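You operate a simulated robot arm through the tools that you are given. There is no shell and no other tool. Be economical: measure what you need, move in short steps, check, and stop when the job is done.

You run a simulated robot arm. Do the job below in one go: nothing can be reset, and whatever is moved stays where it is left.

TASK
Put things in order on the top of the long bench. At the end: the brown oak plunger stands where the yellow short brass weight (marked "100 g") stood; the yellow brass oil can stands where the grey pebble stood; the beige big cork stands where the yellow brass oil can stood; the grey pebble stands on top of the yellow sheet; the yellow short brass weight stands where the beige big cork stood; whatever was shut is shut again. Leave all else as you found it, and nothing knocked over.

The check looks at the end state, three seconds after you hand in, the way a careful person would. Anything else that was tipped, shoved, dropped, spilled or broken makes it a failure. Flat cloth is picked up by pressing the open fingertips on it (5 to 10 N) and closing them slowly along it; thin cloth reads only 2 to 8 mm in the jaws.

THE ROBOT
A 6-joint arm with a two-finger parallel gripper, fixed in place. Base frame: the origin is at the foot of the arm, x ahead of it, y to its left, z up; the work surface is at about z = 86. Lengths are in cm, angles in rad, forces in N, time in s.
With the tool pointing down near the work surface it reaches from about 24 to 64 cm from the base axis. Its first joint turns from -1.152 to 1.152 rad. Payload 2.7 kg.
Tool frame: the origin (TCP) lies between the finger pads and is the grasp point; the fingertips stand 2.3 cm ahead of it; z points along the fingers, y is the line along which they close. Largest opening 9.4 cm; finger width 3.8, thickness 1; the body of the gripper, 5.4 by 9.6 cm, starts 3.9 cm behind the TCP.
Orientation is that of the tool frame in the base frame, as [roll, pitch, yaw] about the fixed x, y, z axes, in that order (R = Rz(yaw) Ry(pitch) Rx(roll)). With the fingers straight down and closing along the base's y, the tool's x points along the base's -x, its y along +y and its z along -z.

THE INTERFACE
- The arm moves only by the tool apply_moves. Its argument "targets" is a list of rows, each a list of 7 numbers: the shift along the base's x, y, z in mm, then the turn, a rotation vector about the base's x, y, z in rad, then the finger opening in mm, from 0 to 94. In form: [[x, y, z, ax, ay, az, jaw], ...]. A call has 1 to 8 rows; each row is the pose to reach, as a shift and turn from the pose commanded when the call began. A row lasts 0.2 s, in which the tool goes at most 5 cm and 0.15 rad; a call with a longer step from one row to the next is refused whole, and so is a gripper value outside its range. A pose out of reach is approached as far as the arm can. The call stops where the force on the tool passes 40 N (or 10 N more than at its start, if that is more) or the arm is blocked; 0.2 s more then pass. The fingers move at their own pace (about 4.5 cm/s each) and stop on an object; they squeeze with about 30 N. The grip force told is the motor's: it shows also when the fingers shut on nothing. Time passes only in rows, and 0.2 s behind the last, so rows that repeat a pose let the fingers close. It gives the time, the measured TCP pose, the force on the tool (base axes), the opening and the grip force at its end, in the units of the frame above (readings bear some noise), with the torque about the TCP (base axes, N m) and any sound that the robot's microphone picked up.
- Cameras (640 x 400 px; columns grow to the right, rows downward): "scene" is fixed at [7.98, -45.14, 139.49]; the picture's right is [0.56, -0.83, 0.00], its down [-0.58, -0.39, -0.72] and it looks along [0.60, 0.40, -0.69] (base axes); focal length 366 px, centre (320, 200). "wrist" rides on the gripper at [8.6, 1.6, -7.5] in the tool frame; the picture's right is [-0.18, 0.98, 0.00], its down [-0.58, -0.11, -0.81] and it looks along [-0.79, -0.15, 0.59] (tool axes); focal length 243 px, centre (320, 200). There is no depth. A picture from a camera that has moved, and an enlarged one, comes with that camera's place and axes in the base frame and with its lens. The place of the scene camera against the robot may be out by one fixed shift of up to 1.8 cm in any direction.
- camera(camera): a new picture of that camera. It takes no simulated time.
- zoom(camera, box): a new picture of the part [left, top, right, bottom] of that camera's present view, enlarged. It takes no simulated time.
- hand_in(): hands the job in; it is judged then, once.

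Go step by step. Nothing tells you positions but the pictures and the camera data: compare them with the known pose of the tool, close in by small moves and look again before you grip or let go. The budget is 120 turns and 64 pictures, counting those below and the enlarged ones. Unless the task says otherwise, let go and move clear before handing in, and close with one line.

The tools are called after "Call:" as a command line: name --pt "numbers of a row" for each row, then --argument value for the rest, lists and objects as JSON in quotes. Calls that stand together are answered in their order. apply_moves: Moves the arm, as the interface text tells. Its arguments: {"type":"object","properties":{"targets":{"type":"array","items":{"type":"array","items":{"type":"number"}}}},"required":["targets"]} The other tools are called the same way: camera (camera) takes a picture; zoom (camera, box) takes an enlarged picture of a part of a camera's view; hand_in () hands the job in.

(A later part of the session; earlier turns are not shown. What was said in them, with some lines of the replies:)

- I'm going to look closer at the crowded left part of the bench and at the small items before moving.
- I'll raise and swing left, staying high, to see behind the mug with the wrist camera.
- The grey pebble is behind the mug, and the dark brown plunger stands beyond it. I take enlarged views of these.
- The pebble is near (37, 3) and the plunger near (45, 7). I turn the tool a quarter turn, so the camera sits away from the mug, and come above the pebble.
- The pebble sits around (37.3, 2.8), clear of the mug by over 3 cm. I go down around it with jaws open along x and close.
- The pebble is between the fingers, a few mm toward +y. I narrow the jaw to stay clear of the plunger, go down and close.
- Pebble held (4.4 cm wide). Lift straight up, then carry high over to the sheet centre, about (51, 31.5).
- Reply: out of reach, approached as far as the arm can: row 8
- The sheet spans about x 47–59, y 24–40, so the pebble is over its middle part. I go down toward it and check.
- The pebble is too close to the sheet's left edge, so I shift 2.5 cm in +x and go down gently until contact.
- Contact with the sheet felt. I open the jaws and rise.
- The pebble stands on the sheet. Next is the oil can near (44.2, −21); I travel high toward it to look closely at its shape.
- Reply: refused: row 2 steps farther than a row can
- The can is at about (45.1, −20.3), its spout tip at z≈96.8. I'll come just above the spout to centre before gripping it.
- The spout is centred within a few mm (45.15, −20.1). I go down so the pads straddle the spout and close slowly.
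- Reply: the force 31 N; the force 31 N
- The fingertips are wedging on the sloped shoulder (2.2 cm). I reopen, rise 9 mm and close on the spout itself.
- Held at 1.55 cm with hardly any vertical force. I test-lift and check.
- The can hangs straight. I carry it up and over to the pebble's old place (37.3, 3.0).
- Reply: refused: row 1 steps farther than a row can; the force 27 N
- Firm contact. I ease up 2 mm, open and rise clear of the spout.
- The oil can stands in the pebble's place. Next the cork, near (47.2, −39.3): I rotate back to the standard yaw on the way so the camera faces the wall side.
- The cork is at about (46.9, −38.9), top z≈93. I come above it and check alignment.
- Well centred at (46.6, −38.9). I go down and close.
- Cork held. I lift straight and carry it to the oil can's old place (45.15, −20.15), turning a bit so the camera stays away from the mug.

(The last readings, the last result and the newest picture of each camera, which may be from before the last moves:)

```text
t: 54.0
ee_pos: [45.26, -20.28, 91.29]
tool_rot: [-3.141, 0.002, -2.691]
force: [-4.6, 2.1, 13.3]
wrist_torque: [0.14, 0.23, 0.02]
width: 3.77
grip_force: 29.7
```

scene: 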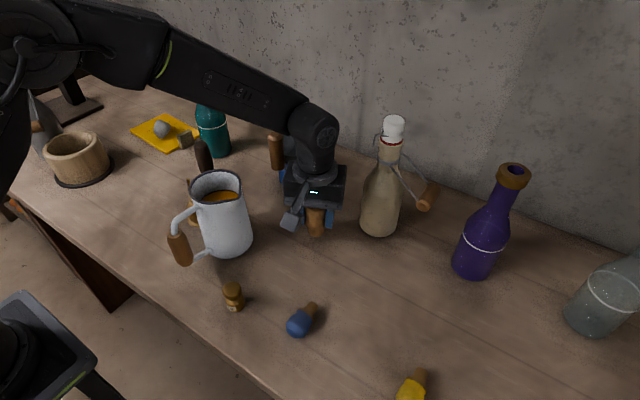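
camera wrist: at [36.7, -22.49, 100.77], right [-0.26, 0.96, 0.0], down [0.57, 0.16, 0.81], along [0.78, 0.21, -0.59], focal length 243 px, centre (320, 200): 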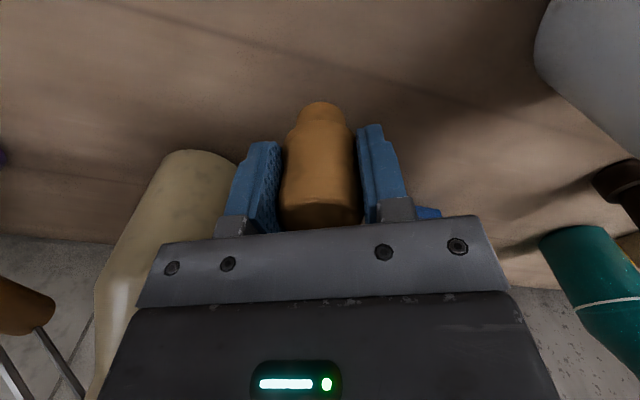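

Contact. I release and rise.

Call:
apply_moves --pt "0 0 1 0 0 0 40" --pt "0 0 1 0 0 0 46" --pt "0 0 1 0 0 0 54" --pt "0 0 1 0 0 0 62" --pt "0 0 1 0 0 0 62"

Call:
apply_moves --pt "0 0 30 0 0 0 62" --pt "0 0 75 0 0 0 62" --pt "0 0 120 0 0 0 62" --pt "0 0 165 0 0 0 62" --pt "-25 -20 195 0 0 -0.12 62" --pt "-65 -30 200 0 0 -0.25 62" --pt "-100 -20 200 0 0 -0.38 62" --pt "-130 0 200 0 0 -0.45 62"

Call:
camera --camera "wrist"

Call:
camera --camera "scene"

```text
t: 55.2
ee_pos: [45.11, -20.35, 91.34]
tool_rot: [3.14, 0.001, -2.691]
force: [-0.7, -0.7, 0.2]
wrist_torque: [-0.01, -0.05, 0.0]
width: 6.19
grip_force: 0.2
```

```text
t: 57.0
ee_pos: [32.11, -20.29, 111.34]
tool_rot: [3.142, -0.001, 3.14]
force: [-0.9, -0.3, 0.3]
wrist_torque: [0.02, -0.04, 0.0]
width: 6.18
grip_force: 0.1
```

```text
27 pictures are left
camera wrist: at [23.53, -18.64, 118.79], right [0.19, 0.98, 0.0], down [0.58, -0.11, 0.81], along [0.79, -0.15, -0.59], focal length 243 px, centre (320, 200)
```

wrist: 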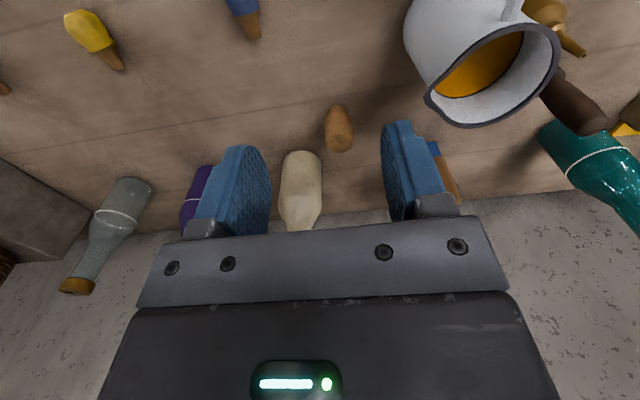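

```text
26 pictures are left
```

scene: 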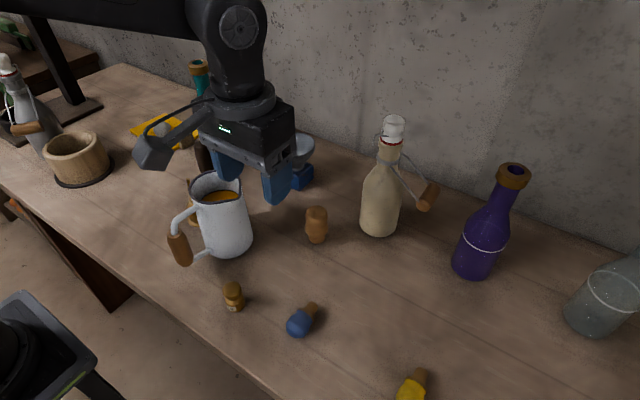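

Cork stands well. Next the brass weight, near (26.5, −16.7). I move above it and look.

Call:
apply_moves --pt "-30 15 -20 0 0 0 62" --pt "-55 33 -50 0 0 0 62" --pt "-55 33 -95 0 0 0 62" --pt "-55 33 -115 0 0 0 62" --pt "-55 33 -115 0 0 0 62"

Call:
camera --camera "wrist"

Call:
camera --camera "scene"

```text
t: 58.2
ee_pos: [26.74, -16.96, 99.76]
tool_rot: [-3.14, 0.0, -3.141]
force: [-0.4, 0.3, -0.3]
wrist_torque: [0.01, 0.01, 0.0]
width: 6.19
grip_force: 0.0
```

```text
25 pictures are left
camera wrist: at [18.08, -15.33, 107.28], right [0.18, 0.98, 0.0], down [0.58, -0.11, 0.81], along [0.79, -0.15, -0.59], focal length 243 px, centre (320, 200)
```

wrist: 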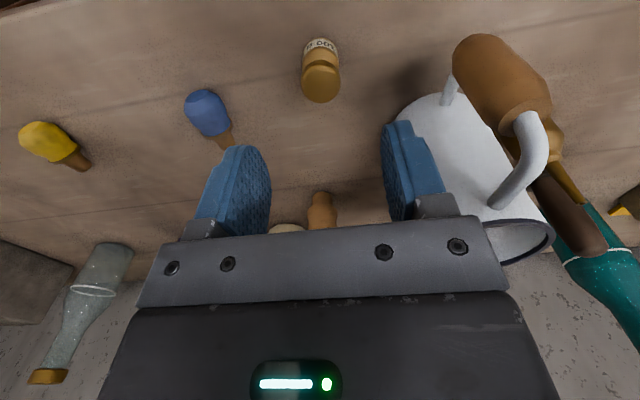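

```text
24 pictures are left
```

scene: 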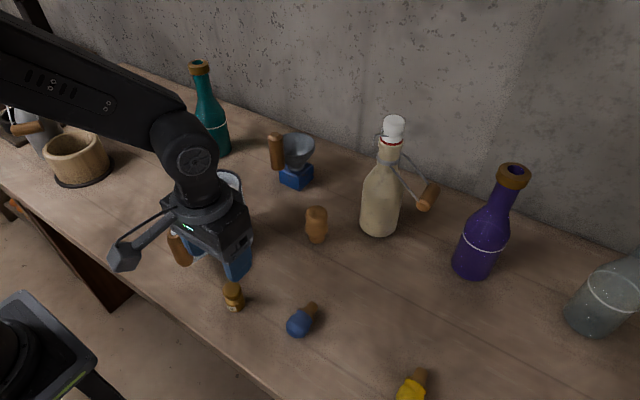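

The weight sits at about (27.0, −17.0), centred. I go down and grip it.

Call:
apply_moves --pt "2 0 -40 0 0 0 62" --pt "2 0 -80 0 0 0 62" --pt "2 0 -95 0 0 0 62" --pt "2 0 -95 0 0 0 62"

Call:
camera --camera "wrist"

```text
t: 59.2
ee_pos: [27.0, -17.0, 90.29]
tool_rot: [-3.141, 0.001, 3.139]
force: [0.5, 0.4, 0.5]
wrist_torque: [0.02, 0.01, 0.03]
width: 6.19
grip_force: 0.1
```

```text
23 pictures are left
camera wrist: at [18.31, -15.36, 97.77], right [0.18, 0.98, 0.0], down [0.58, -0.11, 0.81], along [0.79, -0.15, -0.59], focal length 243 px, centre (320, 200)
```

wrist: 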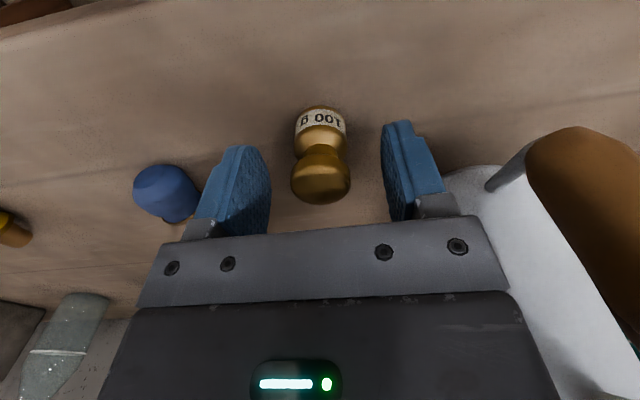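

Call:
apply_moves --pt "0 0 -13 0 0 0 55" --pt "0 0 -13 0 0 0 48" --pt "0 0 -13 0 0 0 42" --pt "0 0 -13 0 0 0 37" --pt "0 0 -13 0 0 0 33" --pt "0 0 -13 0 0 0 29" --pt "0 0 -13 0 0 0 25" --pt "0 0 -13 0 0 0 20"

Call:
apply_moves --pt "0 0 0 0 0 0 15" --pt "0 0 0 0 0 0 15" --pt "0 0 20 0 0 0 15" --pt "0 0 60 0 0 0 15" --pt "0 0 60 0 0 0 15"

Call:
camera --camera "wrist"

```text
t: 61.0
ee_pos: [26.9, -16.96, 89.09]
tool_rot: [-3.141, 0.0, -3.14]
force: [0.8, 1.5, 0.7]
wrist_torque: [0.02, -0.03, 0.02]
width: 2.76
grip_force: 30.3
```

```text
t: 62.2
ee_pos: [26.99, -16.94, 95.13]
tool_rot: [-3.141, -0.001, 3.139]
force: [0.6, 0.3, -0.6]
wrist_torque: [0.03, 0.01, -0.01]
width: 2.77
grip_force: 29.8
```

```text
22 pictures are left
camera wrist: at [18.31, -15.34, 102.5], right [0.18, 0.98, 0.0], down [0.58, -0.11, 0.81], along [0.79, -0.15, -0.59], focal length 243 px, centre (320, 200)
```

wrist: 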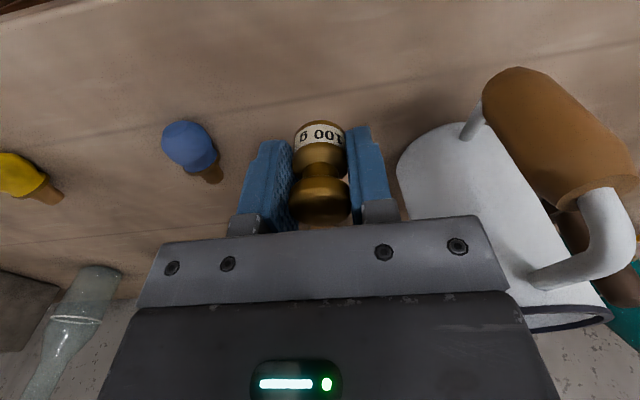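

Weight held upright. I carry it high to the cork's old place (46.7, −38.8).

Call:
apply_moves --pt "0 0 45 0 0 0 15" --pt "0 0 90 0 0 0 15" --pt "10 -15 130 0 0 0 15" --pt "40 -45 140 0 0 0 15" --pt "70 -80 140 0 0 0 15" --pt "100 -115 140 0 0 0 15" --pt "130 -150 140 0 0 0 15" --pt "160 -185 140 0 0 0 15"

Call:
apply_moves --pt "20 -20 0 0 0 0 15" --pt "37 -33 -25 0 0 0 15" --pt "37 -33 -70 0 0 0 15" --pt "37 -33 -115 0 0 0 15" --pt "37 -33 -150 0 0 0 15" --pt "37 -33 -180 0 0 0 15" --pt "37 -33 -180 0 0 0 15"

Call:
camera --camera "wrist"

```text
t: 64.0
ee_pos: [43.02, -35.53, 108.99]
tool_rot: [3.139, -0.001, 3.141]
force: [0.1, -0.4, -0.6]
wrist_torque: [-0.01, 0.01, 0.01]
width: 2.79
grip_force: 30.1
```

```text
t: 65.6
ee_pos: [46.6, -38.88, 91.03]
tool_rot: [-3.141, -0.001, -3.139]
force: [-0.1, -0.6, -1.7]
wrist_torque: [-0.02, 0.0, 0.02]
width: 2.76
grip_force: 29.8
```

```text
21 pictures are left
camera wrist: at [38.02, -37.24, 98.46], right [0.18, 0.98, 0.0], down [0.58, -0.11, 0.81], along [0.79, -0.15, -0.59], focal length 243 px, centre (320, 200)
```

wrist: 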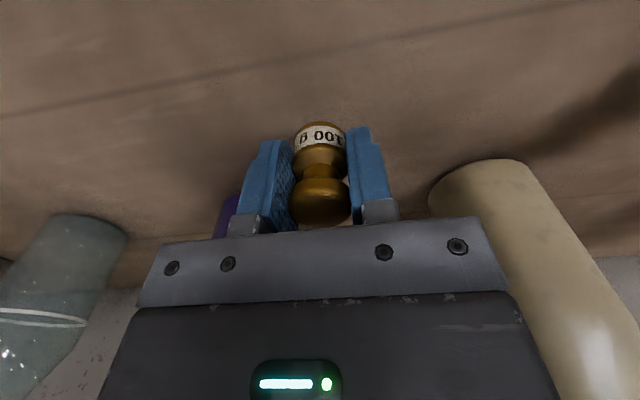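

Call:
apply_moves --pt "0 0 -10 0 0 0 15" --pt "0 0 -17 0 0 0 15" --pt "0 0 -20 0 0 0 15" --pt "0 0 -20 0 0 0 15"

Call:
apply_moves --pt "0 0 -2 0 0 0 15" --pt "0 0 -2 0 0 0 15"

```text
t: 66.6
ee_pos: [46.64, -38.85, 89.14]
tool_rot: [-3.141, 0.002, -3.141]
force: [0.2, -0.6, -0.4]
wrist_torque: [0.0, 0.04, 0.02]
width: 2.78
grip_force: 30.0
```

```text
t: 67.2
ee_pos: [46.64, -38.69, 89.03]
tool_rot: [-3.14, 0.002, -3.141]
force: [-4.6, 2.5, 13.7]
wrist_torque: [0.11, 0.15, -0.01]
width: 2.77
grip_force: 29.7
```

Contact felt; release, rise, and swing across toward the plunger near (44.9, 7.0).

Call:
apply_moves --pt "0 0 1 0 0 0 30" --pt "0 0 1 0 0 0 36" --pt "0 0 1 0 0 0 44" --pt "0 0 1 0 0 0 55" --pt "0 0 1 0 0 0 55"

Call:
apply_moves --pt "0 0 30 0 0 0 55" --pt "0 0 75 0 0 0 55" --pt "0 0 120 0 0 0 55" --pt "0 0 165 0 0 0 55" --pt "-25 20 200 0 0 0 55" --pt "-50 50 225 0 0 0 55" --pt "-70 90 235 0 0 0 55" --pt "-80 135 235 0 0 0 55"

Call:
apply_moves --pt "0 45 0 0 0 0 55" --pt "0 90 0 0 0 0 55" --pt "0 135 0 0 0 0 55" --pt "0 180 0 0 0 0 55" --pt "0 225 0 0 0 0 55" --pt "10 270 0 0 0 0 55" --pt "20 310 0 0 0 0 55" --pt "20 324 0 0 0 0 55"

Call:
camera --camera "wrist"

Call:
camera --camera "scene"

```text
t: 68.4
ee_pos: [46.69, -38.82, 88.95]
tool_rot: [-3.141, -0.001, -3.14]
force: [0.4, 0.9, 0.1]
wrist_torque: [-0.02, -0.01, -0.01]
width: 5.51
grip_force: 0.0
```

```text
t: 70.2
ee_pos: [38.63, -25.19, 112.53]
tool_rot: [3.142, 0.001, 3.14]
force: [-0.1, -0.2, -0.3]
wrist_torque: [-0.05, -0.01, -0.01]
width: 5.49
grip_force: 0.1
```

```text
t: 72.0
ee_pos: [40.53, 7.29, 112.43]
tool_rot: [3.14, 0.0, 3.141]
force: [0.1, -0.2, -0.5]
wrist_torque: [-0.04, 0.01, -0.04]
width: 5.49
grip_force: 0.1
```

```text
20 pictures are left
camera wrist: at [31.94, 8.89, 119.91], right [0.18, 0.98, 0.0], down [0.58, -0.11, 0.81], along [0.79, -0.15, -0.59], focal length 243 px, centre (320, 200)
```

wrist: 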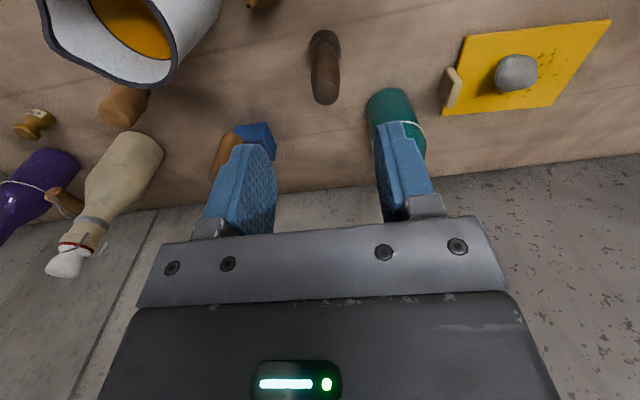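

```text
19 pictures are left
```

scene: 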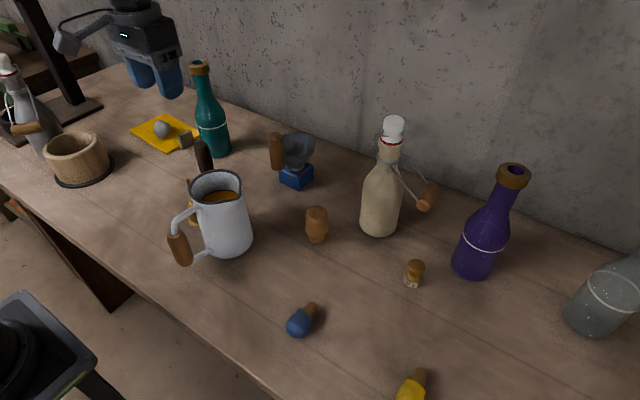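

Weight stands upright at the cork's place. The plunger is at about (44.4, 7.0), top z≈97.5; I come above it.

Call:
apply_moves --pt "20 -2 -25 0 0 0 60" --pt "38 -2 -60 0 0 0 60" --pt "38 -2 -105 0 0 0 60" --pt "38 -2 -105 0 0 0 60"

Call:
camera --camera "wrist"

```text
t: 73.0
ee_pos: [44.24, 6.98, 101.9]
tool_rot: [3.141, 0.0, -3.141]
force: [-0.6, 0.3, 1.3]
wrist_torque: [-0.03, 0.0, 0.0]
width: 6.01
grip_force: 0.0
```

```text
18 pictures are left
camera wrist: at [35.8, 8.56, 109.38], right [0.18, 0.98, 0.0], down [0.58, -0.11, 0.81], along [0.79, -0.15, -0.59], focal length 243 px, centre (320, 200)
```

wrist: 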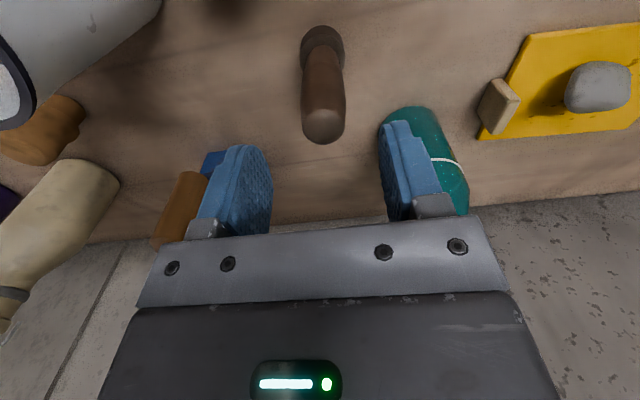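

Call:
apply_moves --pt "3 1 -30 0 0 0 60" --pt "3 1 -55 0 0 0 60" --pt "3 1 -71 0 0 0 55" --pt "3 1 -71 0 0 0 48" --pt "3 1 -71 0 0 0 42" --pt "3 1 -71 0 0 0 37" --pt "3 1 -71 0 0 0 33" --pt "3 1 -71 0 0 0 29"

Call:
apply_moves --pt "0 0 0 0 0 0 25" --pt "0 0 0 0 0 0 21" --pt "0 0 0 0 0 0 17" --pt "0 0 0 0 0 0 12" --pt "0 0 0 0 0 0 10"

Call:
camera --camera "wrist"

```text
t: 74.8
ee_pos: [44.65, 7.06, 94.75]
tool_rot: [3.141, 0.0, -3.141]
force: [-1.1, 1.2, 0.2]
wrist_torque: [0.08, -0.02, -0.01]
width: 3.03
grip_force: 1.9
```

```text
t: 76.0
ee_pos: [44.64, 6.97, 94.88]
tool_rot: [3.14, 0.001, 3.139]
force: [-0.1, -0.4, 0.3]
wrist_torque: [-0.04, -0.06, 0.02]
width: 2.91
grip_force: 29.4
```

```text
17 pictures are left
camera wrist: at [36.09, 8.63, 102.28], right [0.18, 0.98, 0.0], down [0.58, -0.11, 0.81], along [0.79, -0.15, -0.59], focal length 243 px, centre (320, 200)
```

wrist: 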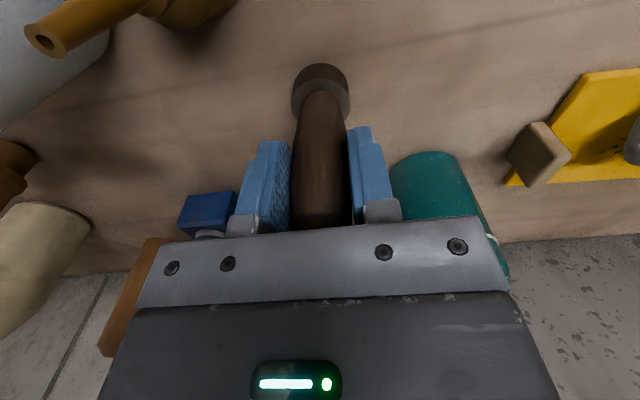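

Plunger held (2.9 cm). Lift high, then carry over to the weight's old place (27.0, −17.0).

Call:
apply_moves --pt "0 0 30 0 0 0 10" --pt "0 0 75 0 0 0 10" --pt "0 0 120 0 0 0 10" --pt "0 0 165 0 0 0 10" --pt "0 0 205 0 0 0 10" --pt "-15 -20 210 0 0 0 10" --pt "-40 -55 210 0 0 0 10" --pt "-65 -90 210 0 0 0 10"

Call:
apply_moves --pt "-27 -36 0 0 0 0 10" --pt "-54 -72 0 0 0 0 10" --pt "-81 -108 0 0 0 0 10" --pt "-105 -140 0 0 0 0 10" --pt "-112 -150 0 0 0 0 10" --pt "-112 -150 -40 0 0 0 10" --pt "-112 -150 -85 0 0 0 10" --pt "-112 -150 -130 0 0 0 10"

Call:
camera --camera "wrist"

Call:
camera --camera "scene"

```text
t: 77.8
ee_pos: [38.16, -2.04, 115.82]
tool_rot: [-3.142, -0.002, -3.14]
force: [0.4, 0.2, -1.1]
wrist_torque: [0.02, -0.03, 0.01]
width: 2.86
grip_force: 30.1
```

```text
t: 79.6
ee_pos: [27.1, -17.04, 102.92]
tool_rot: [-3.141, 0.002, 3.14]
force: [-0.6, 0.3, -1.0]
wrist_torque: [0.03, 0.03, -0.03]
width: 2.87
grip_force: 29.9
```

```text
16 pictures are left
camera wrist: at [18.42, -15.36, 110.32], right [0.18, 0.98, 0.0], down [0.58, -0.11, 0.81], along [0.79, -0.15, -0.59], focal length 243 px, centre (320, 200)
```

wrist: 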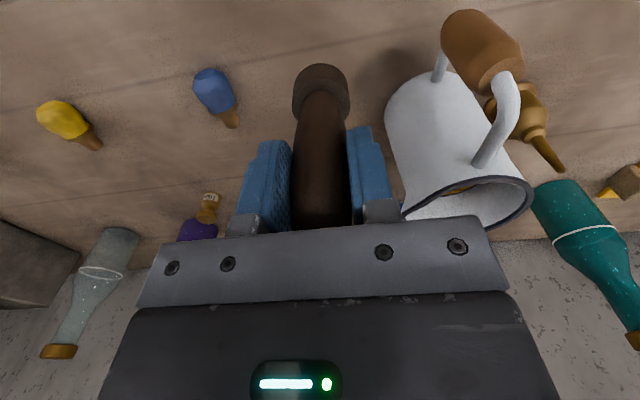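

```text
15 pictures are left
```

scene: 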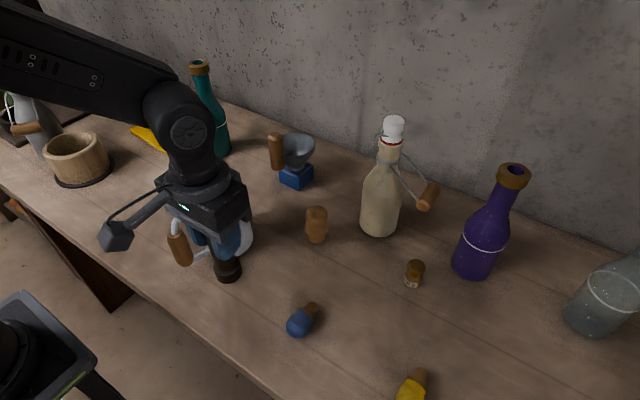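

Call:
apply_moves --pt "-1 0 -35 0 0 0 10" --pt "-1 0 -62 0 0 0 10" --pt "-1 0 -76 0 0 0 10" --pt "-1 0 -79 0 0 0 10" --pt "-1 0 -79 0 0 0 10"

Call:
apply_moves --pt "0 0 -2 0 0 0 10" --pt "0 0 -2 0 0 0 10"

```text
t: 80.8
ee_pos: [26.97, -17.02, 94.97]
tool_rot: [3.141, 0.001, -3.141]
force: [0.1, -0.3, -0.1]
wrist_torque: [0.03, 0.03, 0.02]
width: 2.84
grip_force: 30.2
```

```text
t: 81.4
ee_pos: [26.98, -17.05, 94.84]
tool_rot: [-3.14, 0.002, -3.139]
force: [-3.5, 3.2, 20.6]
wrist_torque: [0.11, 0.3, -0.11]
width: 2.88
grip_force: 29.5
```

Contact felt; I ease up 1 mm, release and rise clear.

Call:
apply_moves --pt "0 0 1 0 0 0 10" --pt "0 0 1 0 0 0 31" --pt "0 0 1 0 0 0 36" --pt "0 0 1 0 0 0 44" --pt "0 0 1 0 0 0 52" --pt "0 0 1 0 0 0 52"

Call:
apply_moves --pt "0 0 30 0 0 0 52" --pt "0 0 75 0 0 0 52" --pt "0 0 120 0 0 0 52" --pt "0 0 165 0 0 0 52" --pt "0 0 210 0 0 0 60" --pt "30 0 235 0 0 0 70" --pt "75 5 235 0 0 0 80" --pt "115 15 235 0 0 0 90"

Call:
camera --camera "scene"

Call:
camera --camera "wrist"

Call:
zoom --camera "scene" --box '[120, 100, 440, 320]'

```text
t: 82.8
ee_pos: [26.94, -17.0, 94.74]
tool_rot: [-3.14, 0.0, -3.141]
force: [0.4, 1.3, -0.1]
wrist_torque: [-0.01, 0.01, 0.0]
width: 5.22
grip_force: 0.1
```

```text
t: 84.6
ee_pos: [38.49, -15.52, 118.36]
tool_rot: [3.141, 0.001, 3.141]
force: [0.4, -0.1, 0.7]
wrist_torque: [0.02, 0.02, 0.02]
width: 9.02
grip_force: 0.0
```

```text
14 pictures are left
```

scene: 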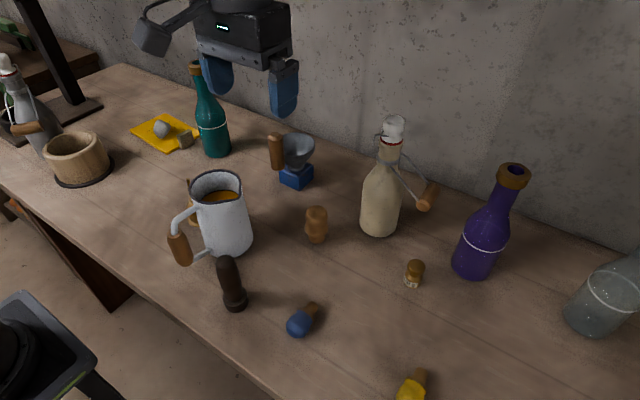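

```text
13 pictures are left
camera wrist: at [29.81, -13.88, 125.85], right [0.18, 0.98, 0.0], down [0.58, -0.11, 0.81], along [0.79, -0.15, -0.59], focal length 243 px, centre (320, 200)
```

wrist: 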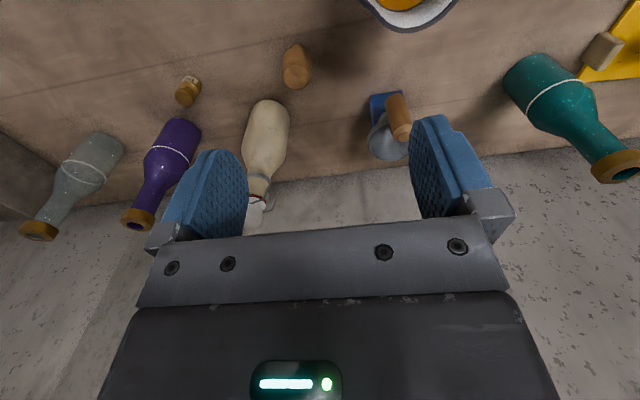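

```text
1.82 times, centred on (280, 210) of scene
camera zoom: at [7.97, -45.14, 139.49], right [0.56, -0.83, 0.0], down [-0.58, -0.39, -0.72], along [0.6, 0.4, -0.69], focal length 666 px, centre (393, 182)
```

zoom: 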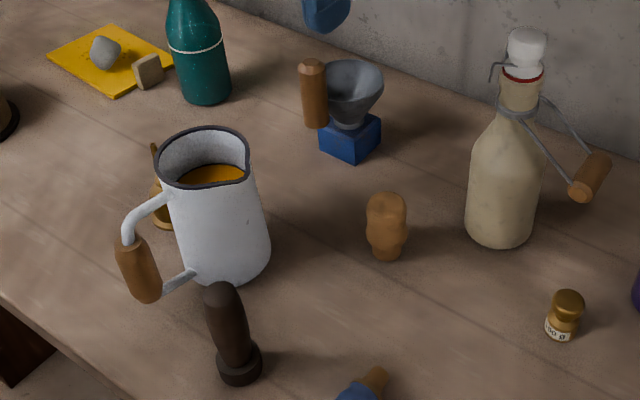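

All five things stand upright in their new places, everything else looks as it was, and the arm is clear, so I'm handing in.

Call:
hand_in

```text
The job is handed in.
```

The job is handed in: the plunger, oil can, cork, pebble and weight each stand in the place you named. I opened nothing and saw nothing else moved or knocked over.
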